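You operate a simulated robot arm through the tools that you are given. There is no shell and no other tool. Be economical: measure what you need, move in short steps, check, and stop when the job is done.

The job below is to be done with a simulated robot arm. You get a single attempt, and the scene is never put back.

## Task
Free the motor from the vice and put it in the orange drawer.
Fine: wind the vice fully open, and afterwards wind the jaw all the way in; shut the drawer.

It is judged by the outcome, as a careful person would: the job done as asked, and still so three seconds after it is handed in. It fails if anything else is knocked over, pushed out of place, dropped, spilled or broken.

## Robot
A 7-joint arm with a two-finger parallel gripper, fixed in place. Base frame: the origin is at the foot of the arm, x ahead of it, y to its left, z up; the work surface is at about z = 86.2. Lengths are in cm, angles in rad, forces in N, time in s.
With the tool pointing down near the work surface it reaches from about 24 to 68 cm from the base axis. Its first joint turns from -1.152 to 1.152 rad. Payload 2.4 kg.
The TCP is the grasp point between the finger pads, 3 cm short of the fingertips. In the tool frame z runs along the fingers and y along their closing line. Largest opening 9.4 cm; finger width 2.8, thickness 1; the body of the gripper, 5 by 9.6 cm, starts 5.5 cm behind the TCP.
Orientation is that of the tool frame in the base frame, as a unit quaternion [x, y, z, w]. With the fingers straight down and closing along the base's y, the tool's x points along the base's -x, its y along +y and its z along -z.

## Interface
- The arm moves only by the tool arm_command. Its argument "plan" is a list of rows, each an object (a shift or turn left out is 0, a gripper value left out holds the last) with "dp": the shift along the tool's x, y, z in cm, a list of three; "angular": the turn, a rotation vector about the tool's x, y, z in rad, a list of three; "fingers": the opening in per cent of the stroke, from 0 (shut) to 100 (fully open). In form: [{"dp": [x, y, z], "angular": [ax, ay, az], "fingers": fingers}, ...]. A call has 1 to 20 rows; each row is the pose to reach, as a shift and turn from the pose commanded when the call began, along the tool's axes at that moment. Rows are played at 5 a second. More than 5 cm and 0.15 rad between two rows, or a gripper value outside its range, and nothing of the call is played. A pose out of reach is approached as far as the arm can. The call stops where the force on the tool passes 40 N (or 10 N more than at its start, if that is more) or the arm is blocked; 0.2 s more then pass. The fingers move at their own pace (about 15.3 cm/s each) and stop on an object; they squeeze with about 22 N. The grip force told is the motor's: it shows also when the fingers shut on nothing. Time passes only in rows, and 0.2 s behind the last, so rows that repeat a pose let the fingers close. The reply holds the time, the measured pose of the TCP, the force on the tool along the base axes, the opening and the grip force, in the units named above and with some noise.
- Cameras (640 x 400 px; columns grow to the right, rows downward): "scene" is fixed at [4.68, 46.31, 145.18]; the picture's right is [-0.70, -0.71, 0.00], its down [-0.30, 0.30, -0.91] and it looks along [0.64, -0.64, -0.42] (base axes); focal length 326 px, centre (320, 200). "wrist" rides on the gripper at [7.6, 1.4, -10.3] in the tool frame; the picture's right is [-0.18, 0.98, 0.00], its down [-0.75, -0.14, -0.64] and it looks along [-0.63, -0.12, 0.77] (tool axes); focal length 243 px, centre (320, 200). There is no depth. A picture from a camera that has moved, and an enlarged one, comes with that camera's place and axes in the base frame and with its lens. The place of the scene camera against the robot may be out by one fixed shift of up to 1.8 cm in any direction.
- grab_frame(camera): a new picture of that camera. It takes no simulated time.
- close_up(camera, box): a new picture of the part [left, top, right, bottom] of that camera's present view, enlarged. It takes no simulated time.
- sign_off(): hands the job in; it is judged then, once.

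Go step by step. Nothing tells you positions but the pictures and the camera data: compare them with the known pose of the tool, close in by small moves and look again before you grip or let go. The budget is 120 turns and 76 pictures, counting those below and the enlarged ones. Unless the task says otherwise, let go and move clear before handing in, and close with one line.

The tools are called after "Emit:" as a command line: name --argument value ..., lists and objects as JSON in quotes. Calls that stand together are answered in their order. arm_command: Moves the arm, as the interface text tells. Its arguments: {"type":"object","properties":{"plan":{"type":"array"}},"required":["plan"]} The other tools are called the same way: grab_frame (camera) takes a picture; close_up (camera, box) takes an enlarged picture of a part of a camera's view; sign_off () hands the job in.

At the start:

```text
time: 0.0
tcp_pos: [46.6, -0.49, 118.44]
orientation: [0.0, 1.0, 0.001, 0.0]
contact_force: [0.0, 0.7, 0.3]
finger_gap: 9.39
grasp_force: 0.0
```

scene: 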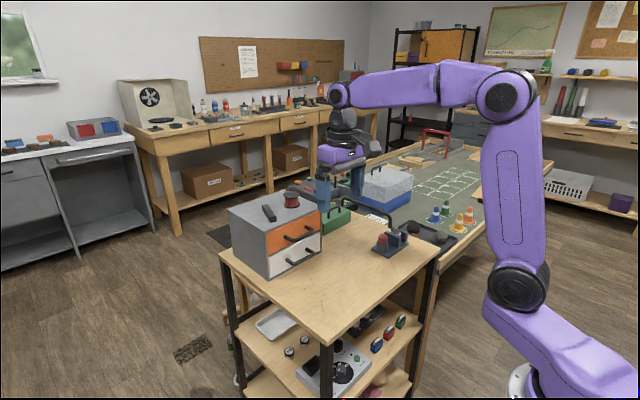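
wrist: 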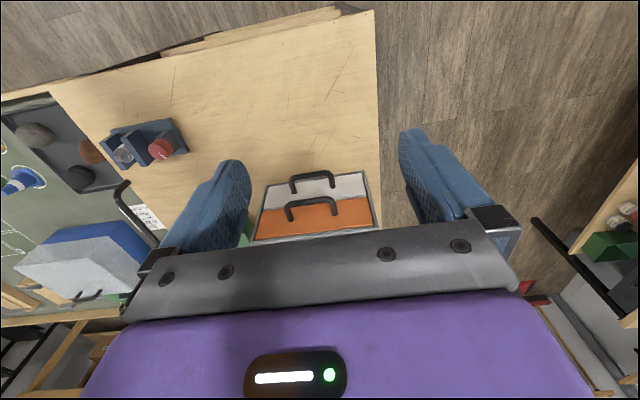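

I see a small cabinet with an orange upper drawer and a white lower one, and a small vice to the right of it on the wooden table. I'll look closer at both.

Emit:
close_up --camera "scene" --box '[350, 210, 450, 272]'

Emit:
close_up --camera "wrist" --box '[80, 90, 240, 190]'

Emit:
close_up --camera "scene" --box '[210, 170, 370, 290]'

```text
6.40 times, centred on (400, 241) of scene
camera zoom: at [4.68, 46.31, 145.18], right [-0.7, -0.71, 0.0], down [-0.3, 0.3, -0.91], along [0.64, -0.64, -0.42], focal length 2084 px, centre (-192, -62)
```

zoom: 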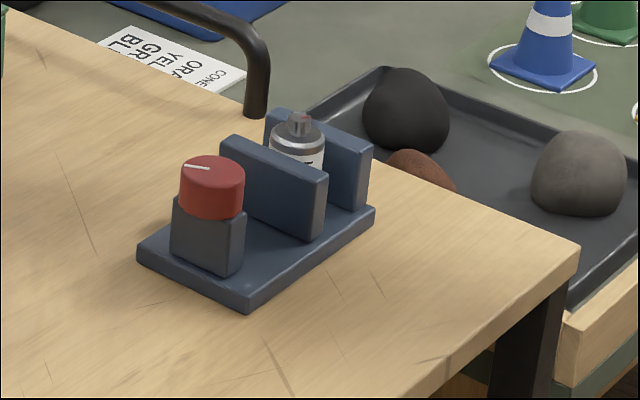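

```text
4.00 times, centred on (160, 140) of wrist
camera zoom: at [39.07, 0.87, 128.8], right [0.18, 0.98, 0.0], down [0.75, -0.14, 0.64], along [0.63, -0.12, -0.77], focal length 970 px, centre (960, 440)
```

zoom: 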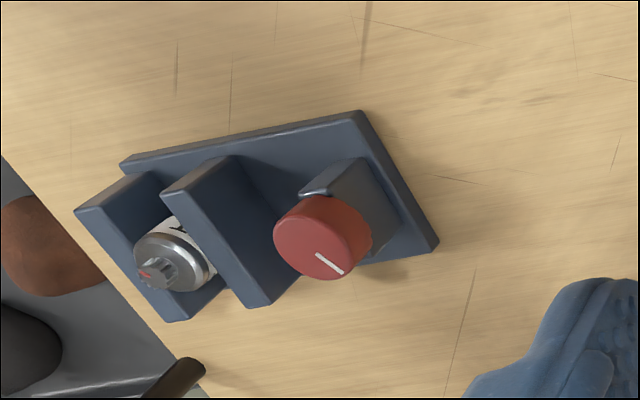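

```text
3.33 times, centred on (290, 230) of scene
camera zoom: at [4.68, 46.31, 145.18], right [-0.7, -0.71, 0.0], down [-0.3, 0.3, -0.91], along [0.64, -0.64, -0.42], focal length 1085 px, centre (420, 100)
```

zoom: 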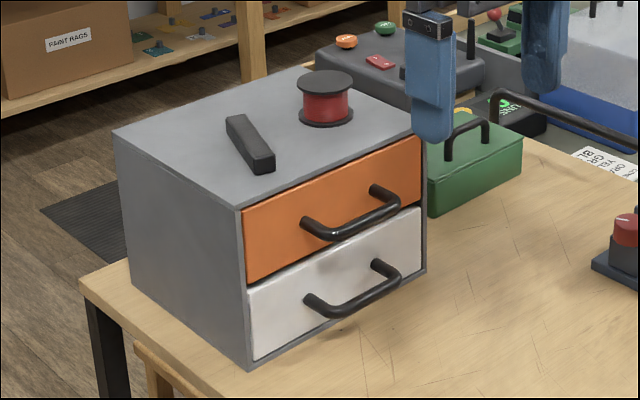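

The vice axis runs along base y near x≈53.5: knob at y≈-29, motor at y≈-36. The orange drawer handle is near (65, -5, 98), facing the robot. I'll move nearer the drawer to measure its handle.

Emit:
arm_command --plan '[{"dp": [-2.7, -1.5, 2.7]}, {"dp": [-5.4, -3, 5.4]}, {"dp": [-8, -4.5, 8]}, {"dp": [-8, -4.5, 8]}]'

Emit:
grab_frame --camera "wrist"

Emit:
grab_frame --camera "scene"

```text
time: 1.0
tcp_pos: [54.63, -4.9, 110.26]
orientation: [0.0, 1.0, 0.0, 0.0]
contact_force: [0.2, 1.2, -0.5]
finger_gap: 9.38
grasp_force: 0.1
```

```text
70 pictures are left
camera wrist: at [47.04, -3.43, 120.64], right [0.18, 0.98, 0.0], down [0.75, -0.14, 0.64], along [0.63, -0.12, -0.77], focal length 243 px, centre (320, 200)
```

wrist: 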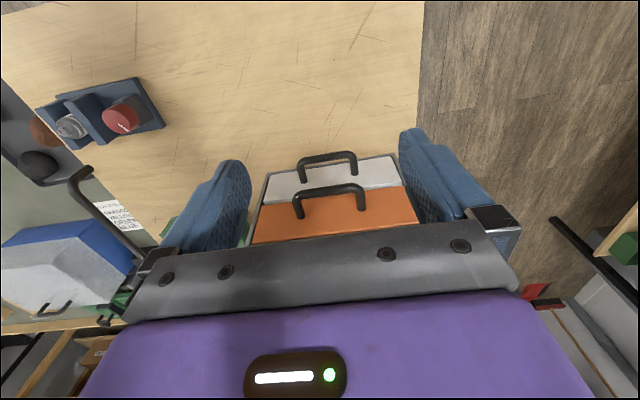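

```text
69 pictures are left
```

scene: 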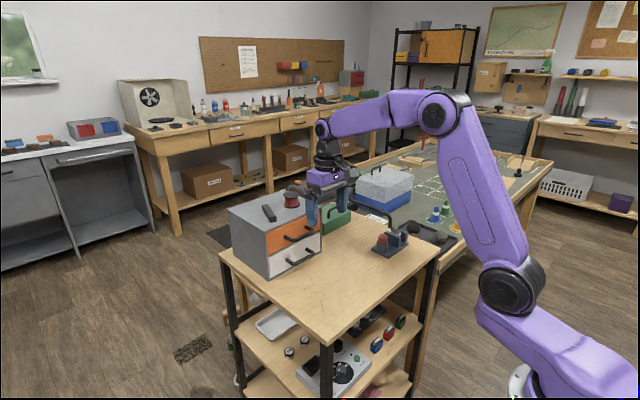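

Emit:
close_up --camera "wrist" --box '[240, 140, 432, 260]'

Emit:
close_up --camera "scene" --box '[210, 160, 370, 260]'

```text
3.33 times, centred on (336, 200) of wrist
camera zoom: at [47.04, -3.43, 120.64], right [0.18, 0.98, 0.0], down [0.75, -0.14, 0.64], along [0.63, -0.12, -0.77], focal length 809 px, centre (267, 200)
```

zoom: 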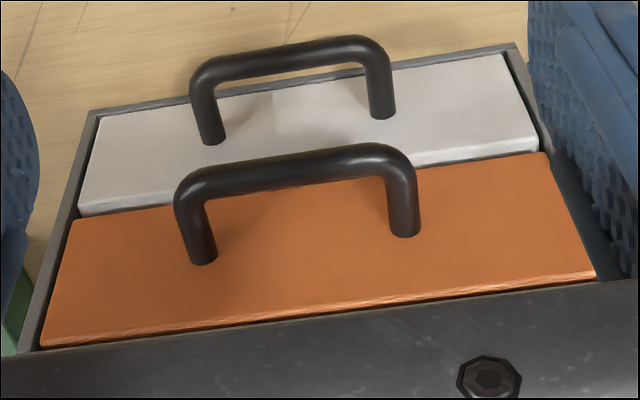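

```text
4.00 times, centred on (290, 210) of scene
camera zoom: at [4.68, 46.31, 145.18], right [-0.7, -0.71, 0.0], down [-0.3, 0.3, -0.91], along [0.64, -0.64, -0.42], focal length 1302 px, centre (440, 160)
```

zoom: 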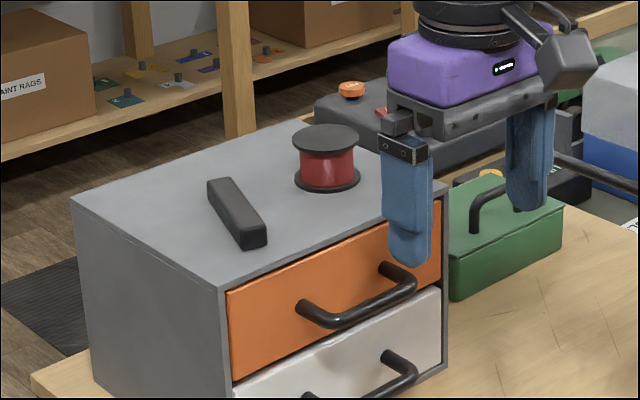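

The handle bar is at about (64.7, -5.7, 97.8), with the drawer face at x≈68 and the cabinet top at about 102. I'll turn the gripper so it closes along x and hover over the bar.

Emit:
arm_command --plan '[{"dp": [-1, 0, 0.4], "angular": [0, 0, 0.143], "fingers": 28}, {"dp": [-2, 0, 0.8], "angular": [0, 0, 0.286]}, {"dp": [-3, -0.2, 1.2], "angular": [0, 0, 0.428]}, {"dp": [-4, -0.3, 1.6], "angular": [0, 0, 0.571]}, {"dp": [-5, -0.4, 2], "angular": [0, 0, 0.714]}, {"dp": [-6, -0.5, 2.4], "angular": [0, 0, 0.857]}, {"dp": [-7, -0.6, 2.8], "angular": [0, 0, 1.0]}, {"dp": [-8, -0.7, 3.2], "angular": [0, 0, 1.142]}, {"dp": [-9, -0.8, 3.6], "angular": [0, 0, 1.285]}, {"dp": [-9.5, -0.8, 4], "angular": [0, 0, 1.428]}, {"dp": [-10, -0.8, 4.3], "angular": [0, 0, 1.571]}, {"dp": [-10, -0.8, 4.3], "angular": [0, 0, 1.571]}]'

Emit:
grab_frame --camera "wrist"

Emit:
close_up --camera "scene" --box '[210, 160, 370, 260]'

```text
time: 3.6
tcp_pos: [64.66, -5.93, 106.22]
orientation: [0.708, 0.707, 0.0, 0.0]
contact_force: [0.7, 0.3, 0.9]
finger_gap: 2.64
grasp_force: 0.1
```

```text
66 pictures are left
camera wrist: at [66.17, 1.69, 116.53], right [0.98, -0.19, 0.0], down [-0.14, -0.75, 0.64], along [-0.12, -0.63, -0.77], focal length 243 px, centre (320, 200)
```

wrist: 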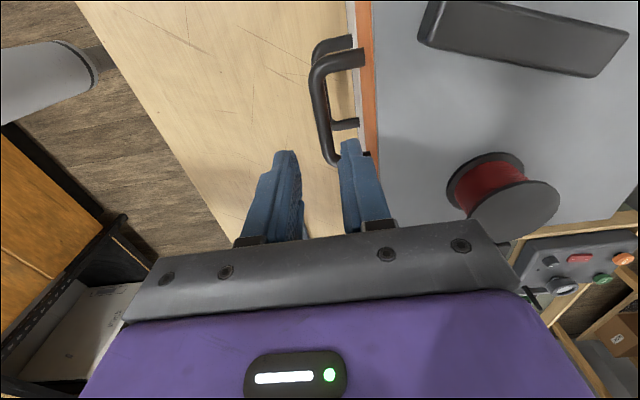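

```text
4.00 times, centred on (290, 210) of scene
camera zoom: at [4.68, 46.31, 145.18], right [-0.7, -0.71, 0.0], down [-0.3, 0.3, -0.91], along [0.64, -0.64, -0.42], focal length 1302 px, centre (440, 160)
```

zoom: 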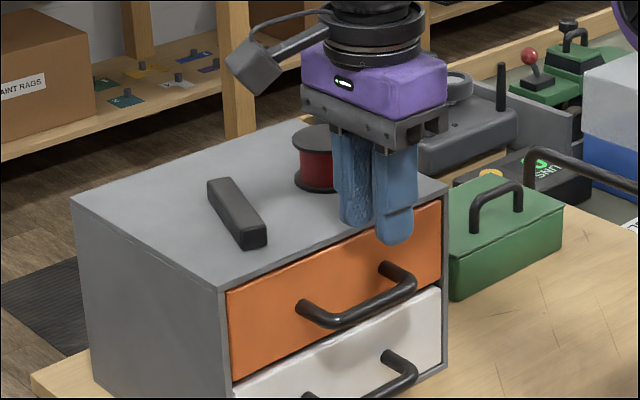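

The fingers straddle the bar line as planned. I'll lower onto the bar and close.

Emit:
arm_command --plan '[{"dp": [0.2, 0.2, 2.5]}, {"dp": [0.4, 0.2, 5]}, {"dp": [0.4, 0.2, 7]}, {"dp": [0.4, 0.2, 7]}]'

Emit:
grab_frame --camera "wrist"

Emit:
close_up --camera "scene" --box '[210, 160, 370, 260]'

```text
time: 4.6
tcp_pos: [64.75, -5.66, 99.2]
orientation: [0.707, 0.707, 0.0, 0.0]
contact_force: [0.4, 0.6, 0.6]
finger_gap: 2.65
grasp_force: 0.0
```

```text
64 pictures are left
camera wrist: at [66.25, 2.03, 109.54], right [0.98, -0.18, 0.0], down [-0.14, -0.75, 0.64], along [-0.12, -0.63, -0.77], focal length 243 px, centre (320, 200)
```

wrist: 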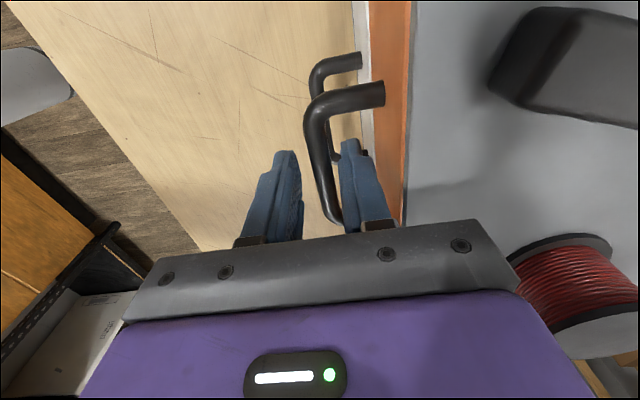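

```text
4.00 times, centred on (290, 210) of scene
camera zoom: at [4.68, 46.31, 145.18], right [-0.7, -0.71, 0.0], down [-0.3, 0.3, -0.91], along [0.64, -0.64, -0.42], focal length 1302 px, centre (440, 160)
```

zoom: 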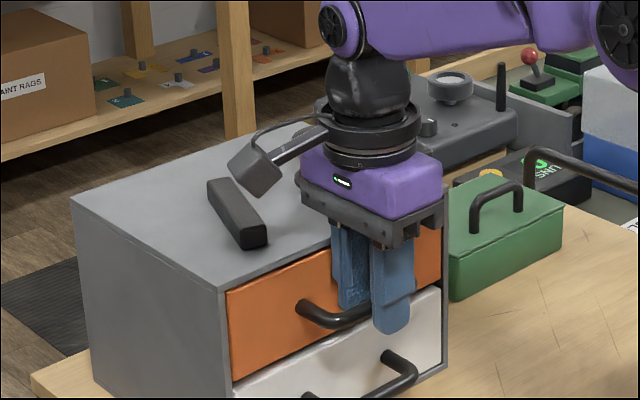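

The bar sits between the fingers. Closing on it and pulling a little.

Emit:
arm_command --plan '[{"fingers": 0}, {"fingers": 0}, {"dp": [0, -1, 0]}, {"dp": [0, -2, 0]}, {"dp": [0, -3, 0]}]'

```text
time: 5.8
tcp_pos: [61.87, -5.57, 99.09]
orientation: [0.708, 0.706, 0.0, 0.001]
contact_force: [-0.2, -7.0, 6.3]
finger_gap: 1.17
grasp_force: 45.2
```

It moves freely. Continuing to pull.

Emit:
arm_command --plan '[{"dp": [0, -1.5, 0]}, {"dp": [0, -3, 0]}, {"dp": [0, -4.5, 0]}, {"dp": [0, -6, 0]}]'

Emit:
grab_frame --camera "scene"

```text
time: 6.8
tcp_pos: [55.65, -5.49, 99.05]
orientation: [0.707, 0.707, 0.001, 0.0]
contact_force: [-0.7, -4.5, 14.1]
finger_gap: 1.18
grasp_force: 44.9
```

```text
62 pictures are left
```

scene: 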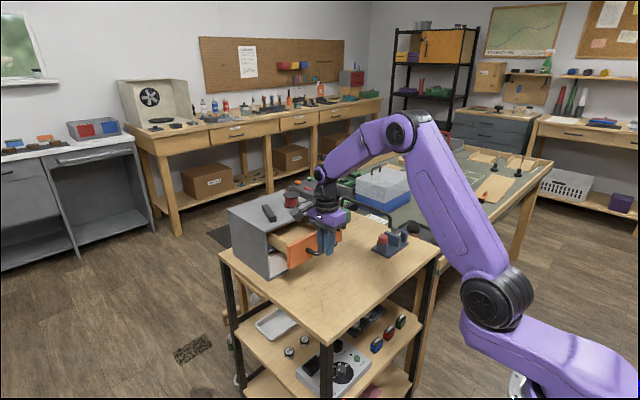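

The drawer is out about 9 cm. I'll try another 2 cm, then let go and lift.

Emit:
arm_command --plan '[{"dp": [0, -1, 0]}, {"dp": [0, -2, 0]}, {"dp": [0, -2, 0]}]'

```text
time: 7.6
tcp_pos: [53.98, -5.58, 99.18]
orientation: [0.705, 0.709, 0.003, 0.004]
contact_force: [-0.8, -3.7, 2.1]
finger_gap: 1.17
grasp_force: 44.6
stopped in row 3: the force on the tool passed its limit (the readings are from after the stop); the commanded pose is now the measured one
```

It is at its end stop. Releasing gently and lifting straight up.

Emit:
arm_command --plan '[{"fingers": 28}, {"fingers": 28}, {"dp": [0, 0, -3]}, {"dp": [0, 0, -7]}, {"dp": [0, 0, -11]}, {"dp": [0, 0, -11]}]'

Emit:
grab_frame --camera "wrist"

Emit:
close_up --camera "scene" --box '[210, 180, 450, 330]'

```text
time: 9.0
tcp_pos: [53.91, -5.45, 110.26]
orientation: [0.708, 0.706, 0.002, 0.003]
contact_force: [-0.1, 0.1, 0.4]
finger_gap: 2.65
grasp_force: 0.0
```

```text
61 pictures are left
camera wrist: at [55.43, 2.19, 120.61], right [0.98, -0.19, 0.01], down [-0.15, -0.75, 0.64], along [-0.11, -0.63, -0.77], focal length 243 px, centre (320, 200)
```

wrist: 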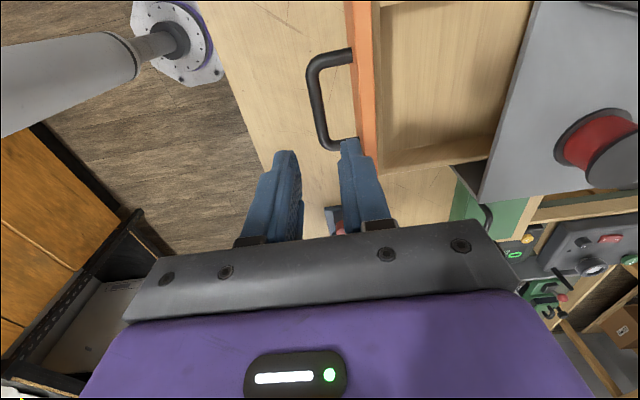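

```text
2.67 times, centred on (330, 255) of scene
camera zoom: at [4.68, 46.31, 145.18], right [-0.7, -0.71, 0.0], down [-0.3, 0.3, -0.91], along [0.64, -0.64, -0.42], focal length 868 px, centre (293, 53)
```

zoom: 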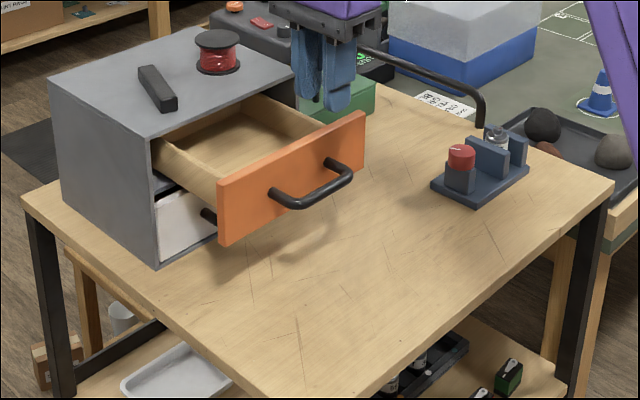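

The drawer is fully open. Next I'll move over toward the vice and look closely at the knob and jaw.

Emit:
arm_command --plan '[{"dp": [-4, 0, 0]}, {"dp": [-8, 0, 0]}, {"dp": [-12, -0.2, 1.5]}, {"dp": [-15.5, -0.4, 4]}, {"dp": [-18.5, -0.4, 6]}, {"dp": [-18.5, -0.4, 6]}]'

Emit:
grab_frame --camera "wrist"

Emit:
close_up --camera "wrist" --box '[240, 60, 432, 180]'

Emit:
close_up --camera "scene" --box '[350, 200, 450, 262]'

```text
time: 10.4
tcp_pos: [53.38, -24.03, 104.11]
orientation: [0.708, 0.706, 0.003, 0.004]
contact_force: [-0.9, 0.1, -0.2]
finger_gap: 2.62
grasp_force: 0.0
```

```text
59 pictures are left
camera wrist: at [54.81, -16.36, 114.38], right [0.98, -0.19, 0.01], down [-0.15, -0.75, 0.64], along [-0.11, -0.63, -0.77], focal length 243 px, centre (320, 200)
```

wrist: 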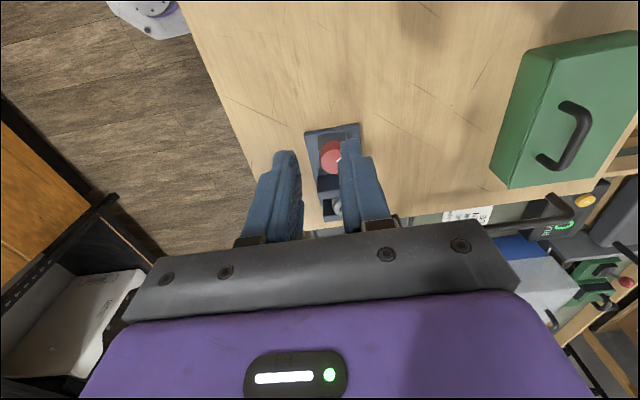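

```text
3.33 times, centred on (336, 120) of wrist
camera zoom: at [54.81, -16.36, 114.38], right [0.98, -0.19, 0.01], down [-0.15, -0.75, 0.64], along [-0.11, -0.63, -0.77], focal length 809 px, centre (267, 467)
```

zoom: 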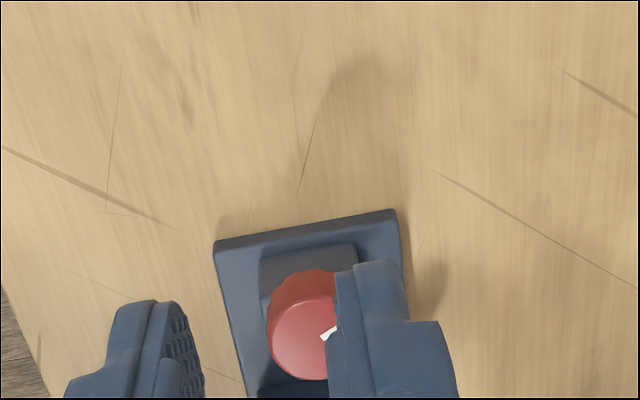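

```text
6.40 times, centred on (400, 231) of scene
camera zoom: at [4.68, 46.3, 145.18], right [-0.7, -0.71, 0.0], down [-0.3, 0.3, -0.91], along [0.64, -0.64, -0.42], focal length 2084 px, centre (-192, 2)
```

zoom: 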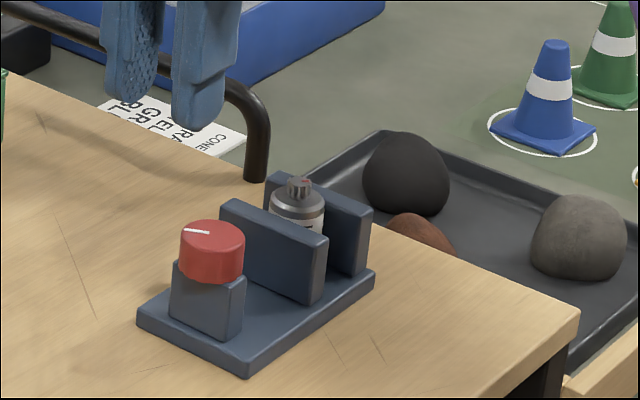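

The knob is about 3 cm across, its top near z≈92.5 and standing above the jaw tops (about 91). I'll open up and come closer for a clean view of the knob.

Emit:
arm_command --plan '[{"dp": [-1.5, 0, 2], "fingers": 65}, {"dp": [-3, 0, 4.5]}, {"dp": [-3, 0, 4.5]}]'

Emit:
close_up --camera "wrist" --box '[208, 60, 432, 200]'

Emit:
close_up --camera "scene" --box '[350, 200, 450, 262]'

```text
time: 11.2
tcp_pos: [53.3, -26.87, 99.55]
orientation: [0.707, 0.707, 0.003, 0.004]
contact_force: [-1.6, -0.4, -0.6]
finger_gap: 6.11
grasp_force: 0.0
```

```text
2.86 times, centred on (320, 130) of wrist
camera zoom: at [54.85, -19.28, 109.97], right [0.98, -0.19, 0.01], down [-0.15, -0.75, 0.64], along [-0.11, -0.63, -0.77], focal length 693 px, centre (320, 400)
```

zoom: 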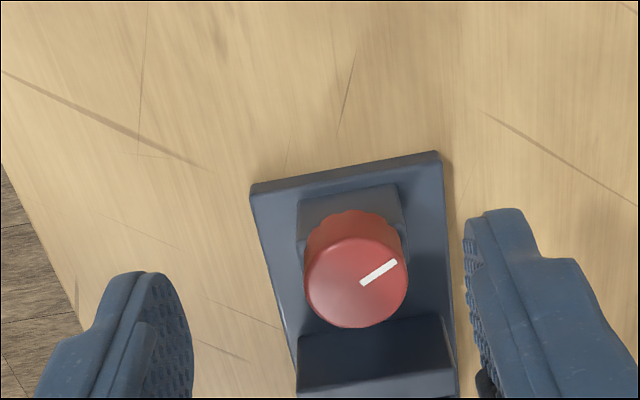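

```text
6.40 times, centred on (400, 231) of scene
camera zoom: at [4.68, 46.31, 145.18], right [-0.7, -0.71, 0.0], down [-0.3, 0.3, -0.91], along [0.64, -0.64, -0.42], focal length 2084 px, centre (-192, 2)
```

zoom: 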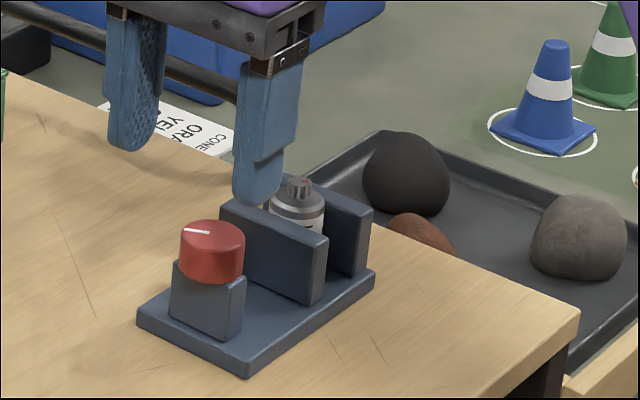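

The knob centre reads about (54.1, -29.5). I'll hover directly above it and check the centring.

Emit:
arm_command --plan '[{"dp": [-2.6, 0.8, 0]}, {"dp": [-2.6, 0.8, 2.5]}, {"dp": [-2.6, 0.8, 2.5]}]'

Emit:
close_up --camera "wrist" --box '[208, 60, 432, 200]'

Emit:
close_up --camera "scene" --box '[350, 200, 450, 262]'

```text
time: 12.0
tcp_pos: [54.16, -29.51, 97.2]
orientation: [0.708, 0.706, 0.003, 0.004]
contact_force: [0.7, 0.0, -0.3]
finger_gap: 6.1
grasp_force: 0.0
```

```text
2.86 times, centred on (320, 130) of wrist
camera zoom: at [55.56, -21.9, 107.54], right [0.98, -0.18, 0.01], down [-0.15, -0.75, 0.64], along [-0.11, -0.63, -0.77], focal length 693 px, centre (320, 400)
```

zoom: 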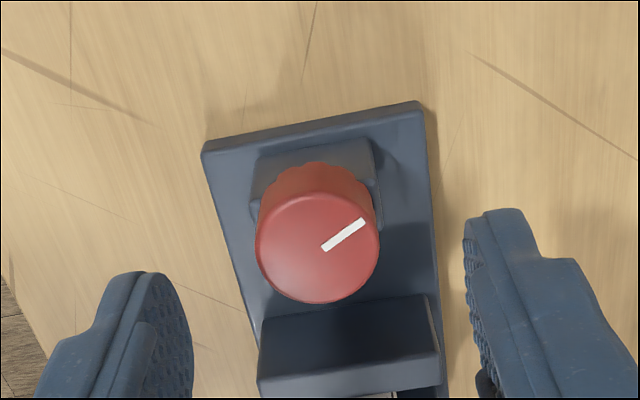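

```text
6.40 times, centred on (400, 231) of scene
camera zoom: at [4.68, 46.31, 145.18], right [-0.7, -0.71, 0.0], down [-0.3, 0.3, -0.91], along [0.64, -0.64, -0.42], focal length 2084 px, centre (-192, 2)
```

zoom: 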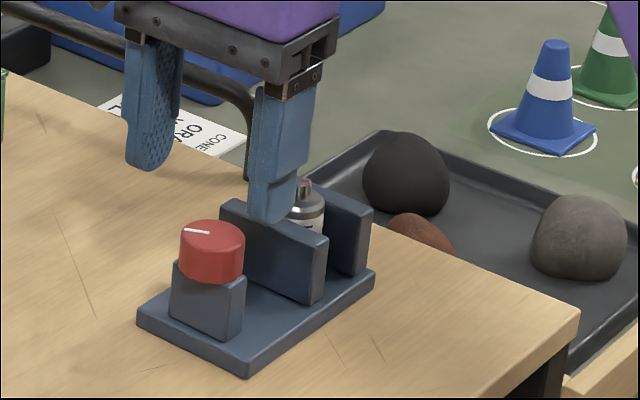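

Centred well. I'll descend so only the top of the knob is gripped, close, and try a small counter-clockwise turn.

Emit:
arm_command --plan '[{"dp": [0, 0, 1.5]}, {"dp": [0, 0, 2.9]}, {"dp": [0, 0, 2.9], "fingers": 0}, {"dp": [0, 0, 2.9]}, {"dp": [0, 0, 2.9]}]'

Emit:
close_up --camera "wrist" --box '[208, 60, 432, 200]'

Emit:
close_up --camera "scene" --box '[350, 200, 450, 262]'

```text
time: 13.2
tcp_pos: [53.92, -29.57, 94.22]
orientation: [0.709, 0.706, 0.0, 0.0]
contact_force: [-25.4, 5.2, 5.8]
finger_gap: 3.1
grasp_force: 44.8
```

```text
2.86 times, centred on (320, 130) of wrist
camera zoom: at [55.52, -22.0, 104.62], right [0.98, -0.19, 0.0], down [-0.14, -0.75, 0.64], along [-0.12, -0.63, -0.77], focal length 693 px, centre (320, 400)
```

zoom: 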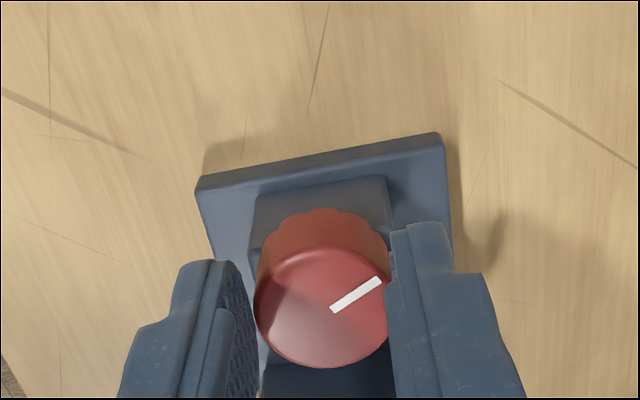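

```text
6.40 times, centred on (400, 231) of scene
camera zoom: at [4.6, 46.32, 145.18], right [-0.7, -0.71, 0.0], down [-0.3, 0.3, -0.91], along [0.64, -0.64, -0.42], focal length 2084 px, centre (-192, 2)
```

zoom: 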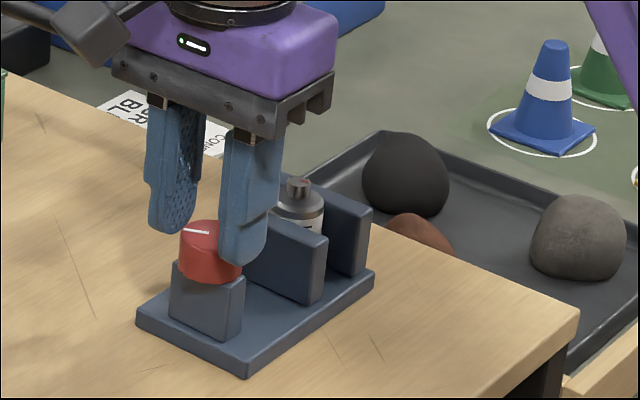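

Gripped, with some side force because the knob lies slightly to -x. I'll shift to relieve it and turn a little.

Emit:
arm_command --plan '[{"dp": [0, -0.3, 0]}, {"dp": [0, -0.3, 0], "angular": [0, 0, -0.12]}, {"dp": [0, -0.3, 0], "angular": [0, 0, -0.25]}, {"dp": [0, -0.3, 0], "angular": [0, 0, -0.38]}]'

Emit:
close_up --camera "scene" --box '[350, 200, 450, 262]'

```text
time: 14.2
tcp_pos: [53.79, -29.6, 94.26]
orientation: [0.56, 0.828, 0.001, 0.001]
contact_force: [-23.5, 5.0, -1.1]
finger_gap: 3.11
grasp_force: 45.2
```

```text
6.40 times, centred on (400, 231) of scene
camera zoom: at [4.62, 46.32, 145.18], right [-0.7, -0.71, 0.0], down [-0.3, 0.3, -0.91], along [0.64, -0.64, -0.42], focal length 2084 px, centre (-192, 2)
```

zoom: 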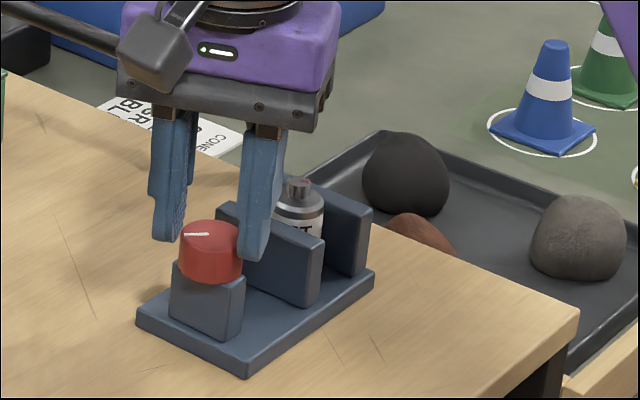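

Counter-clockwise opens the jaw. I'll relieve the side force and keep turning.

Emit:
arm_command --plan '[{"dp": [0.15, -0.37, 0]}, {"dp": [0.15, -0.37, 0], "angular": [0, 0, -0.14]}, {"dp": [0.15, -0.37, 0], "angular": [0, 0, -0.28]}, {"dp": [0.15, -0.37, 0], "angular": [0, 0, -0.42]}, {"dp": [0.15, -0.37, 0], "angular": [0, 0, -0.56]}, {"dp": [0.15, -0.37, 0], "angular": [0, 0, -0.7]}, {"dp": [0.15, -0.37, 0], "angular": [0, 0, -0.84]}, {"dp": [0.15, -0.37, 0], "angular": [0, 0, -0.98]}, {"dp": [0.15, -0.37, 0], "angular": [0, 0, -1.12]}]'

Emit:
close_up --camera "scene" --box '[350, 200, 450, 262]'

```text
time: 16.2
tcp_pos: [53.3, -30.15, 94.29]
orientation: [0.037, 0.999, -0.002, 0.003]
contact_force: [-8.0, -21.4, -16.9]
finger_gap: 3.11
grasp_force: 45.7
```

```text
6.40 times, centred on (400, 231) of scene
camera zoom: at [4.69, 46.23, 145.21], right [-0.7, -0.71, 0.0], down [-0.3, 0.3, -0.91], along [0.64, -0.64, -0.42], focal length 2084 px, centre (-192, 2)
```

zoom: 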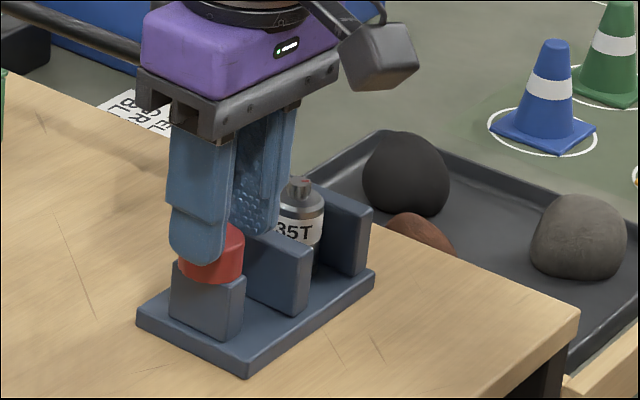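

The jaw opens well and the motor stands free. Forces show the knob centre is nearer y≈-30.1, so I'll let go, rise a little and recheck.

Emit:
arm_command --plan '[{"dp": [0, -0.4, 0], "fingers": 45}, {"dp": [0, -0.4, 0], "fingers": 45}, {"dp": [0, -0.4, -2]}, {"dp": [0, -0.4, -4]}, {"dp": [0, -0.4, -4]}]'

Emit:
close_up --camera "wrist" --box '[208, 60, 432, 200]'

Emit:
close_up --camera "scene" --box '[350, 200, 450, 262]'

```text
time: 17.4
tcp_pos: [53.49, -30.16, 98.55]
orientation: [0.036, 0.999, -0.002, 0.004]
contact_force: [0.7, -0.1, 0.0]
finger_gap: 4.19
grasp_force: 0.0
```

```text
2.86 times, centred on (320, 130) of wrist
camera zoom: at [45.95, -28.08, 108.79], right [0.25, 0.97, 0.0], down [0.74, -0.19, 0.65], along [0.63, -0.16, -0.76], focal length 693 px, centre (320, 400)
```

zoom: 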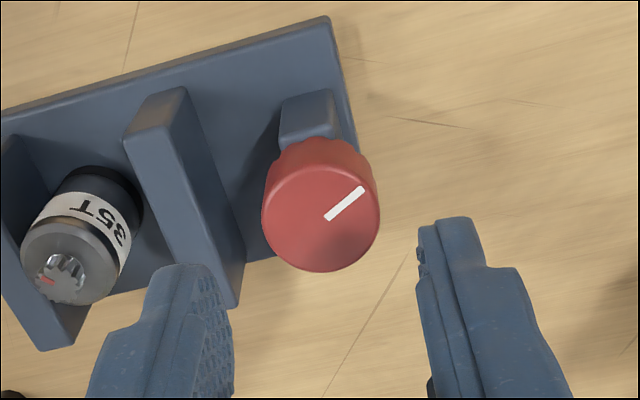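

```text
6.40 times, centred on (400, 231) of scene
camera zoom: at [4.68, 46.31, 145.18], right [-0.7, -0.71, 0.0], down [-0.3, 0.3, -0.91], along [0.64, -0.64, -0.42], focal length 2084 px, centre (-192, 2)
```

zoom: 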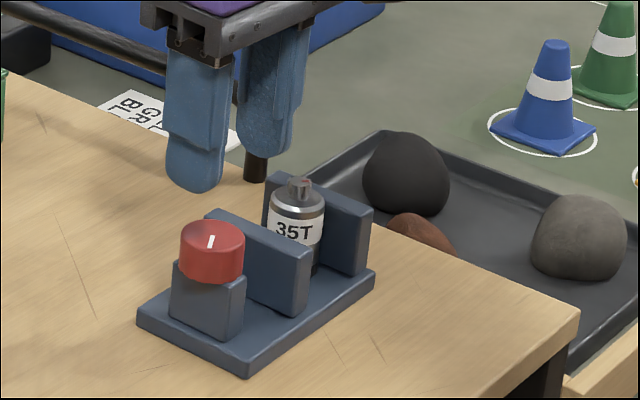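

The gripper is now exactly centred over the knob at (53.5, -30.15), and the motor stands by the fixed jaw. I'll wind the wrist back and regrip for a longer turn.

Emit:
arm_command --plan '[{"angular": [0, 0, 0.145]}, {"angular": [0, 0, 0.29]}, {"angular": [0, 0, 0.435]}, {"angular": [0, 0, 0.58]}, {"angular": [0, 0, 0.725]}, {"angular": [0, 0, 0.87]}, {"angular": [0, 0, 1.015]}, {"angular": [0, 0, 1.16]}, {"angular": [0, 0, 1.305]}, {"angular": [0, 0, 1.45]}, {"angular": [0, 0, 1.45]}, {"dp": [0, 0, 2], "angular": [0, 0, 1.45]}, {"dp": [0, 0, 4], "angular": [0, 0, 1.45]}, {"dp": [0, 0, 4], "angular": [0, 0, 1.45], "fingers": 0}, {"dp": [0, 0, 4], "angular": [0, 0, 1.45], "fingers": 0}]'

Emit:
close_up --camera "scene" --box '[350, 200, 450, 262]'

```text
time: 20.7
tcp_pos: [53.47, -30.29, 94.57]
orientation: [0.69, 0.724, 0.002, 0.005]
contact_force: [-3.9, 2.3, 4.9]
finger_gap: 0.0
grasp_force: 21.9
stopped in row 15: the force on the tool passed its limit (the readings are from after the stop); the commanded pose is now the measured one
```

```text
6.40 times, centred on (400, 231) of scene
camera zoom: at [4.66, 46.32, 145.18], right [-0.7, -0.71, 0.0], down [-0.3, 0.3, -0.91], along [0.64, -0.64, -0.42], focal length 2084 px, centre (-192, 2)
```

zoom: 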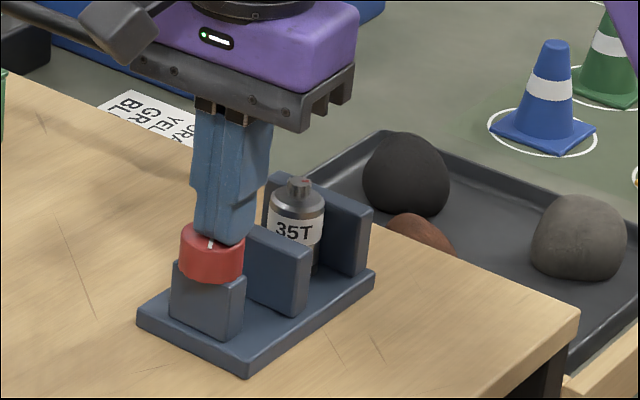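

The fingers closed just over the top of the knob, so the knob top is lower than I thought, about 91.6. I'll open and lift slightly to look.

Emit:
arm_command --plan '[{"dp": [0, 0, -0.5], "fingers": 55}, {"dp": [0.19, 0.29, -1.5], "fingers": 55}, {"dp": [0.19, 0.29, -1.5]}]'

Emit:
close_up --camera "wrist" --box '[208, 60, 432, 200]'

Emit:
close_up --camera "scene" --box '[350, 200, 450, 262]'

```text
time: 21.5
tcp_pos: [53.69, -30.05, 95.97]
orientation: [0.69, 0.724, 0.002, 0.007]
contact_force: [-0.2, -0.1, -0.1]
finger_gap: 5.17
grasp_force: 0.1
```

```text
2.86 times, centred on (320, 130) of wrist
camera zoom: at [54.73, -22.38, 106.38], right [0.99, -0.14, 0.01], down [-0.11, -0.76, 0.65], along [-0.08, -0.64, -0.76], focal length 693 px, centre (320, 400)
```

zoom: 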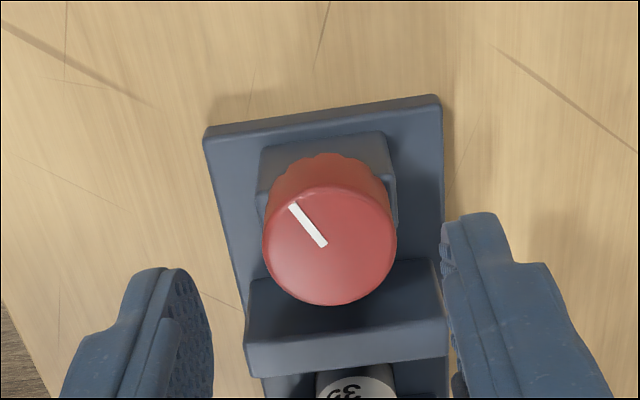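

```text
6.40 times, centred on (400, 231) of scene
camera zoom: at [4.68, 46.31, 145.18], right [-0.7, -0.71, 0.0], down [-0.3, 0.3, -0.91], along [0.64, -0.64, -0.42], focal length 2084 px, centre (-192, 2)
```

zoom: 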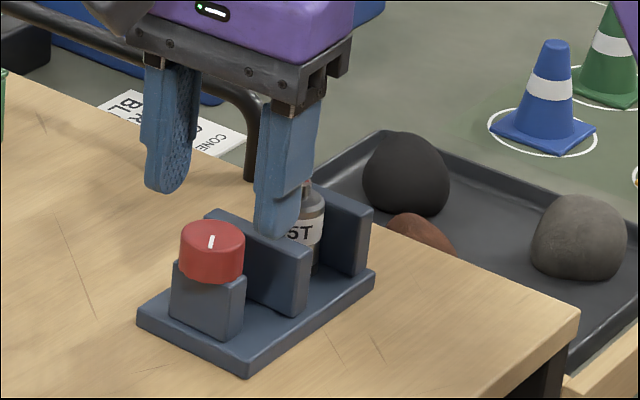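

The knob centre resolves to about (53.9, -30.1) with its top near 91.5. I'll descend a bit lower than before and grip.

Emit:
arm_command --plan '[{"dp": [-0.1, 0.15, 1.1]}, {"dp": [-0.1, 0.15, 2.2]}, {"dp": [-0.1, 0.15, 2.2], "fingers": 0}, {"dp": [-0.1, 0.15, 2.2]}, {"dp": [-0.1, 0.15, 2.2]}]'

Emit:
close_up --camera "scene" --box '[350, 200, 450, 262]'

```text
time: 22.7
tcp_pos: [54.05, -30.25, 94.05]
orientation: [0.691, 0.723, 0.003, 0.006]
contact_force: [2.5, 0.6, 1.9]
finger_gap: 3.16
grasp_force: 45.2
```

```text
6.40 times, centred on (400, 231) of scene
camera zoom: at [4.69, 46.31, 145.18], right [-0.7, -0.71, 0.0], down [-0.3, 0.3, -0.91], along [0.64, -0.64, -0.42], focal length 2084 px, centre (-192, 2)
```

zoom: 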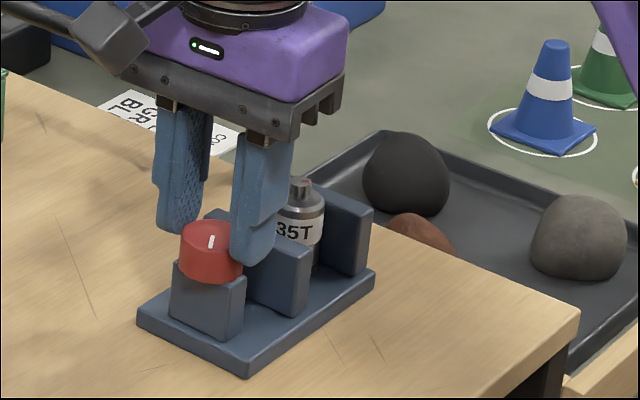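

A good grip, with low forces. Turning counter-clockwise in one long sweep.

Emit:
arm_command --plan '[{"angular": [0, 0, -0.14]}, {"angular": [0, 0, -0.28]}, {"angular": [0, 0, -0.42]}, {"angular": [0, 0, -0.56]}, {"angular": [0, 0, -0.7]}, {"angular": [0, 0, -0.84]}, {"angular": [0, 0, -0.98]}, {"angular": [0, 0, -1.12]}, {"angular": [0, 0, -1.26]}, {"angular": [0, 0, -1.4]}, {"angular": [0, 0, -1.54]}, {"angular": [0, 0, -1.68]}, {"angular": [0, 0, -1.82]}]'

Emit:
close_up --camera "scene" --box '[350, 200, 450, 262]'

```text
time: 25.5
tcp_pos: [54.05, -30.15, 93.87]
orientation: [-0.148, 0.989, -0.003, 0.005]
contact_force: [-0.3, -1.3, 1.9]
finger_gap: 3.13
grasp_force: 44.6
```

```text
6.40 times, centred on (400, 231) of scene
camera zoom: at [4.68, 46.3, 145.18], right [-0.7, -0.71, 0.0], down [-0.3, 0.3, -0.91], along [0.64, -0.64, -0.42], focal length 2084 px, centre (-192, 2)
```

zoom: 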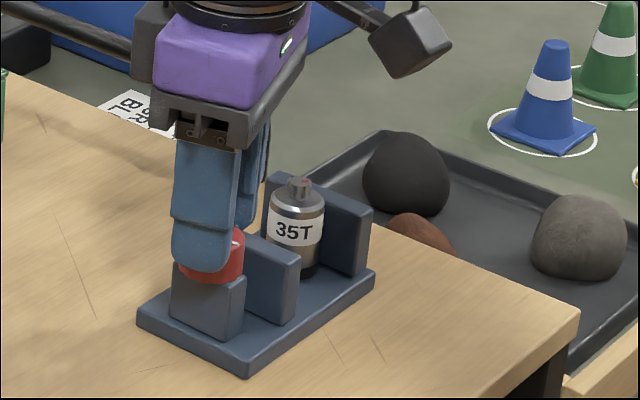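

Very smooth. Continuing the turn.

Emit:
arm_command --plan '[{"angular": [0, 0, -0.14]}, {"angular": [0, 0, -0.28]}, {"angular": [0, 0, -0.42]}, {"angular": [0, 0, -0.56]}, {"angular": [0, 0, -0.7]}, {"angular": [0, 0, -0.84]}, {"angular": [0, 0, -0.98]}, {"angular": [0, 0, -1.12]}, {"angular": [0, 0, -1.26]}]'

Emit:
close_up --camera "scene" --box '[350, 200, 450, 262]'

```text
time: 27.5
tcp_pos: [53.98, -30.27, 93.93]
orientation: [-0.702, 0.712, -0.006, 0.002]
contact_force: [-6.7, 2.1, -0.2]
finger_gap: 3.1
grasp_force: 44.8
```

```text
6.40 times, centred on (400, 231) of scene
camera zoom: at [4.67, 46.31, 145.18], right [-0.7, -0.71, 0.0], down [-0.3, 0.3, -0.91], along [0.64, -0.64, -0.42], focal length 2084 px, centre (-192, 2)
```

zoom: 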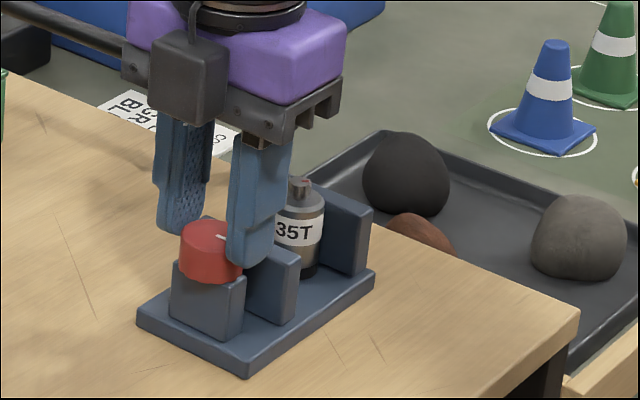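

The jaw no longer moves, so it seems to be at its open stop. I'll release, lift and look.

Emit:
arm_command --plan '[{"fingers": 55}, {"fingers": 55}, {"dp": [0, 0, -3]}, {"dp": [0, 0, -5]}, {"dp": [0, 0, -5]}]'

Emit:
close_up --camera "wrist" --box '[208, 60, 432, 200]'

Emit:
close_up --camera "scene" --box '[350, 200, 450, 262]'

```text
time: 28.7
tcp_pos: [53.93, -30.26, 98.95]
orientation: [-0.702, 0.712, -0.006, 0.002]
contact_force: [0.1, 0.7, 0.5]
finger_gap: 5.17
grasp_force: 0.0
```

```text
2.86 times, centred on (320, 130) of wrist
camera zoom: at [52.33, -37.73, 109.39], right [-0.98, 0.2, -0.01], down [0.14, 0.76, 0.64], along [0.14, 0.62, -0.77], focal length 693 px, centre (320, 400)
```

zoom: 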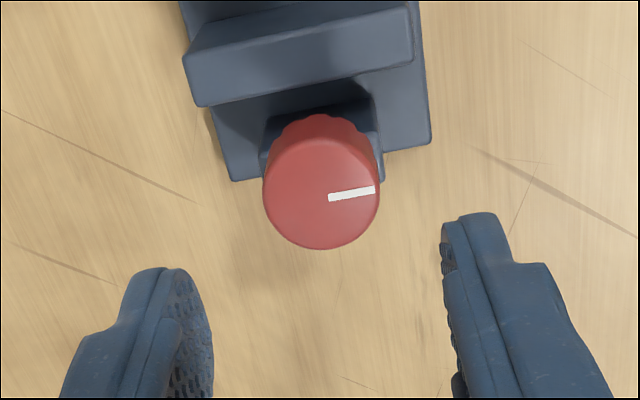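

```text
6.40 times, centred on (400, 231) of scene
camera zoom: at [4.68, 46.31, 145.18], right [-0.7, -0.71, 0.0], down [-0.3, 0.3, -0.91], along [0.64, -0.64, -0.42], focal length 2084 px, centre (-192, 2)
```

zoom: 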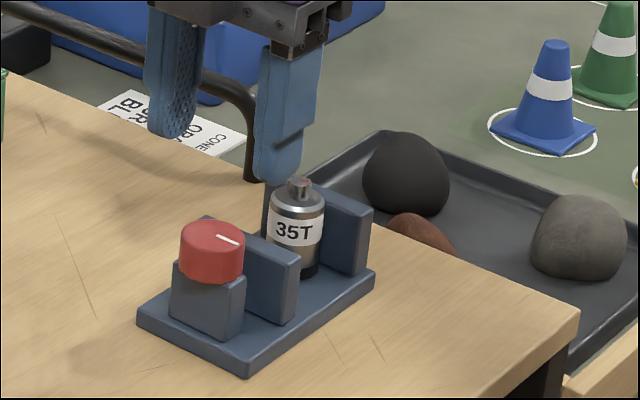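

The knob turned about 2.5 rad in total, then slipped, which suggests the open stop. I'll confirm with one more grip and turn.

Emit:
arm_command --plan '[{"dp": [0, 0, 2.5]}, {"dp": [0, 0, 5.1]}, {"dp": [0, 0, 5.1], "fingers": 0}, {"dp": [0, 0, 5.1]}, {"dp": [0, 0, 5.1]}, {"dp": [0, 0, 5.1], "angular": [0, 0, -0.12]}, {"dp": [0, 0, 5.1], "angular": [0, 0, -0.24]}, {"dp": [0, 0, 5.1], "angular": [0, 0, -0.36]}, {"dp": [0, 0, 5.1], "angular": [0, 0, -0.48]}]'

Emit:
close_up --camera "wrist" --box '[208, 60, 432, 200]'

Emit:
close_up --camera "scene" --box '[350, 200, 450, 262]'

```text
time: 30.7
tcp_pos: [53.94, -30.27, 93.63]
orientation: [0.851, -0.526, 0.006, 0.0]
contact_force: [-10.4, -0.7, -7.8]
finger_gap: 3.09
grasp_force: 44.7
```

```text
2.86 times, centred on (320, 130) of wrist
camera zoom: at [56.13, -37.69, 104.03], right [-0.96, -0.28, -0.01], down [-0.22, 0.74, 0.64], along [-0.17, 0.61, -0.77], focal length 693 px, centre (320, 400)
```

zoom: 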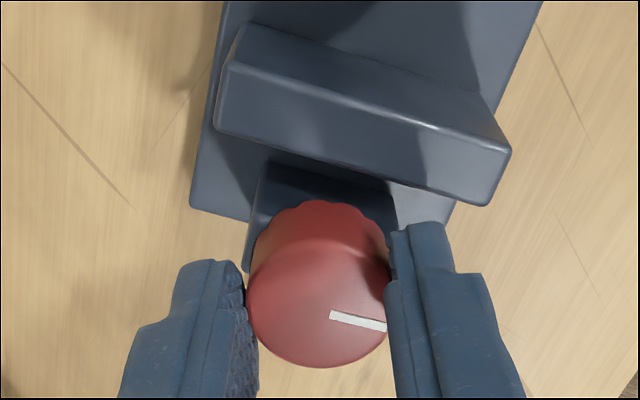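

```text
6.40 times, centred on (400, 231) of scene
camera zoom: at [4.67, 46.3, 145.18], right [-0.7, -0.71, 0.0], down [-0.3, 0.3, -0.91], along [0.64, -0.64, -0.42], focal length 2084 px, centre (-192, 2)
```

zoom: 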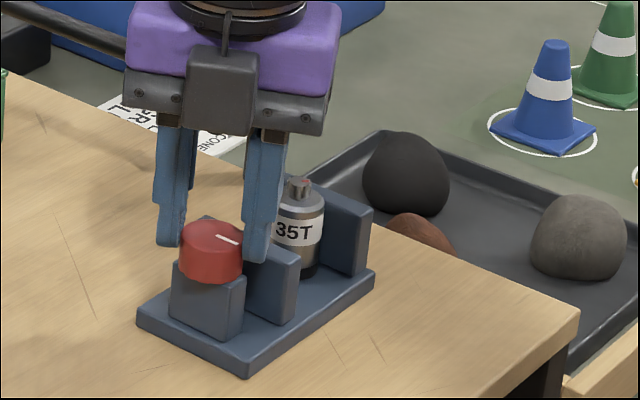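

The mark didn't move, so the vice is fully open. I'll release, rise, square the gripper up and go over the motor.

Emit:
arm_command --plan '[{"fingers": 55}, {"fingers": 55}, {"dp": [0, 0, -3]}, {"dp": [0, 0, -6], "angular": [0, 0, 0.12], "fingers": 70}, {"dp": [0, 0, -8], "angular": [0, 0, 0.24]}, {"dp": [0, 0, -8], "angular": [0, 0, 0.36]}, {"dp": [0, 0, -8], "angular": [0, 0, 0.46]}, {"dp": [2.5, 1.25, -8], "angular": [0, 0, 0.46]}, {"dp": [4.6, 2.3, -8], "angular": [0, 0, 0.46]}, {"dp": [4.6, 2.3, -8], "angular": [0, 0, 0.46]}]'

Emit:
close_up --camera "wrist" --box '[208, 60, 432, 200]'

Emit:
close_up --camera "scene" --box '[350, 200, 450, 262]'

```text
time: 32.9
tcp_pos: [53.98, -35.38, 101.62]
orientation: [0.709, -0.705, 0.006, -0.003]
contact_force: [-0.4, 1.5, 0.2]
finger_gap: 6.56
grasp_force: 0.2
```

```text
2.86 times, centred on (320, 130) of wrist
camera zoom: at [52.45, -42.91, 112.0], right [-0.98, 0.18, -0.01], down [0.13, 0.76, 0.64], along [0.12, 0.63, -0.77], focal length 693 px, centre (320, 400)
```

zoom: 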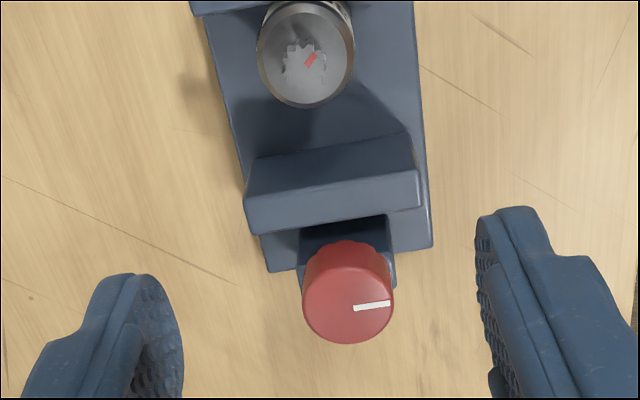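

```text
6.40 times, centred on (400, 231) of scene
camera zoom: at [4.68, 46.3, 145.18], right [-0.7, -0.71, 0.0], down [-0.3, 0.3, -0.91], along [0.64, -0.64, -0.42], focal length 2084 px, centre (-192, 2)
```

zoom: 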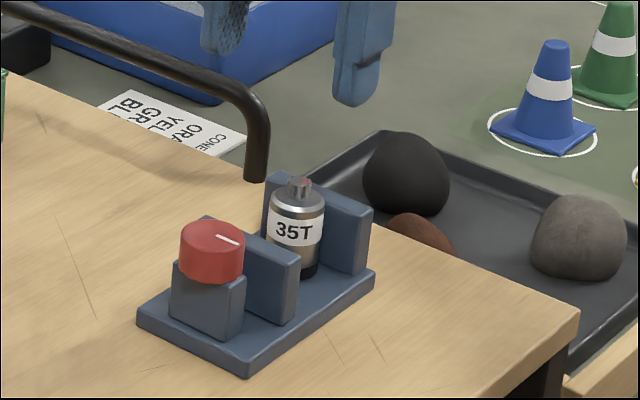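

The motor's centre is about (53.9, -38), roughly 2.8 cm across and touching the fixed jaw. I'll hover slightly jaw-gap side of it, at y≈-37.5, and check.

Emit:
arm_command --plan '[{"dp": [1.1, 0.05, 1.8]}, {"dp": [2.1, 0.05, 4]}, {"dp": [2.1, 0.05, 4]}]'

Emit:
close_up --camera "wrist" --box '[208, 60, 432, 200]'

Emit:
close_up --camera "scene" --box '[350, 200, 450, 262]'

```text
time: 33.7
tcp_pos: [53.9, -37.27, 97.56]
orientation: [0.709, -0.705, 0.007, -0.003]
contact_force: [-0.7, 0.0, -0.2]
finger_gap: 6.55
grasp_force: 0.0
```

```text
2.86 times, centred on (320, 130) of wrist
camera zoom: at [52.53, -44.87, 108.01], right [-0.98, 0.18, -0.01], down [0.13, 0.76, 0.64], along [0.12, 0.63, -0.77], focal length 693 px, centre (320, 400)
```

zoom: 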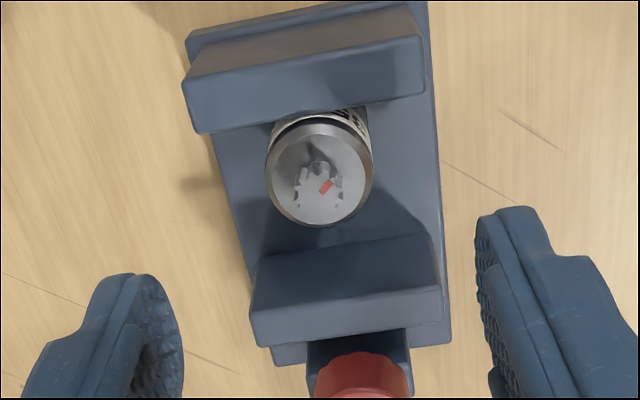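

```text
6.40 times, centred on (400, 231) of scene
camera zoom: at [4.68, 46.31, 145.18], right [-0.7, -0.71, 0.0], down [-0.3, 0.3, -0.91], along [0.64, -0.64, -0.42], focal length 2084 px, centre (-192, 2)
```

zoom: 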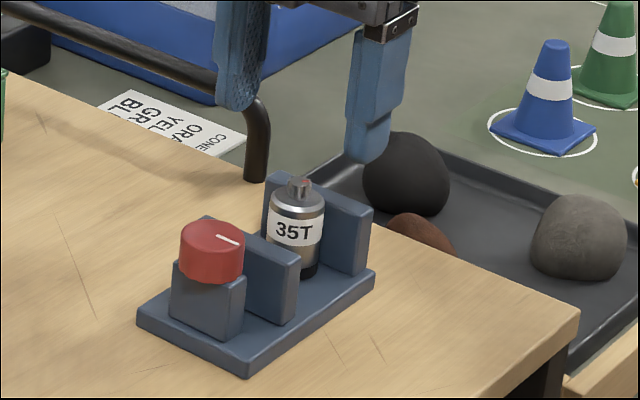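

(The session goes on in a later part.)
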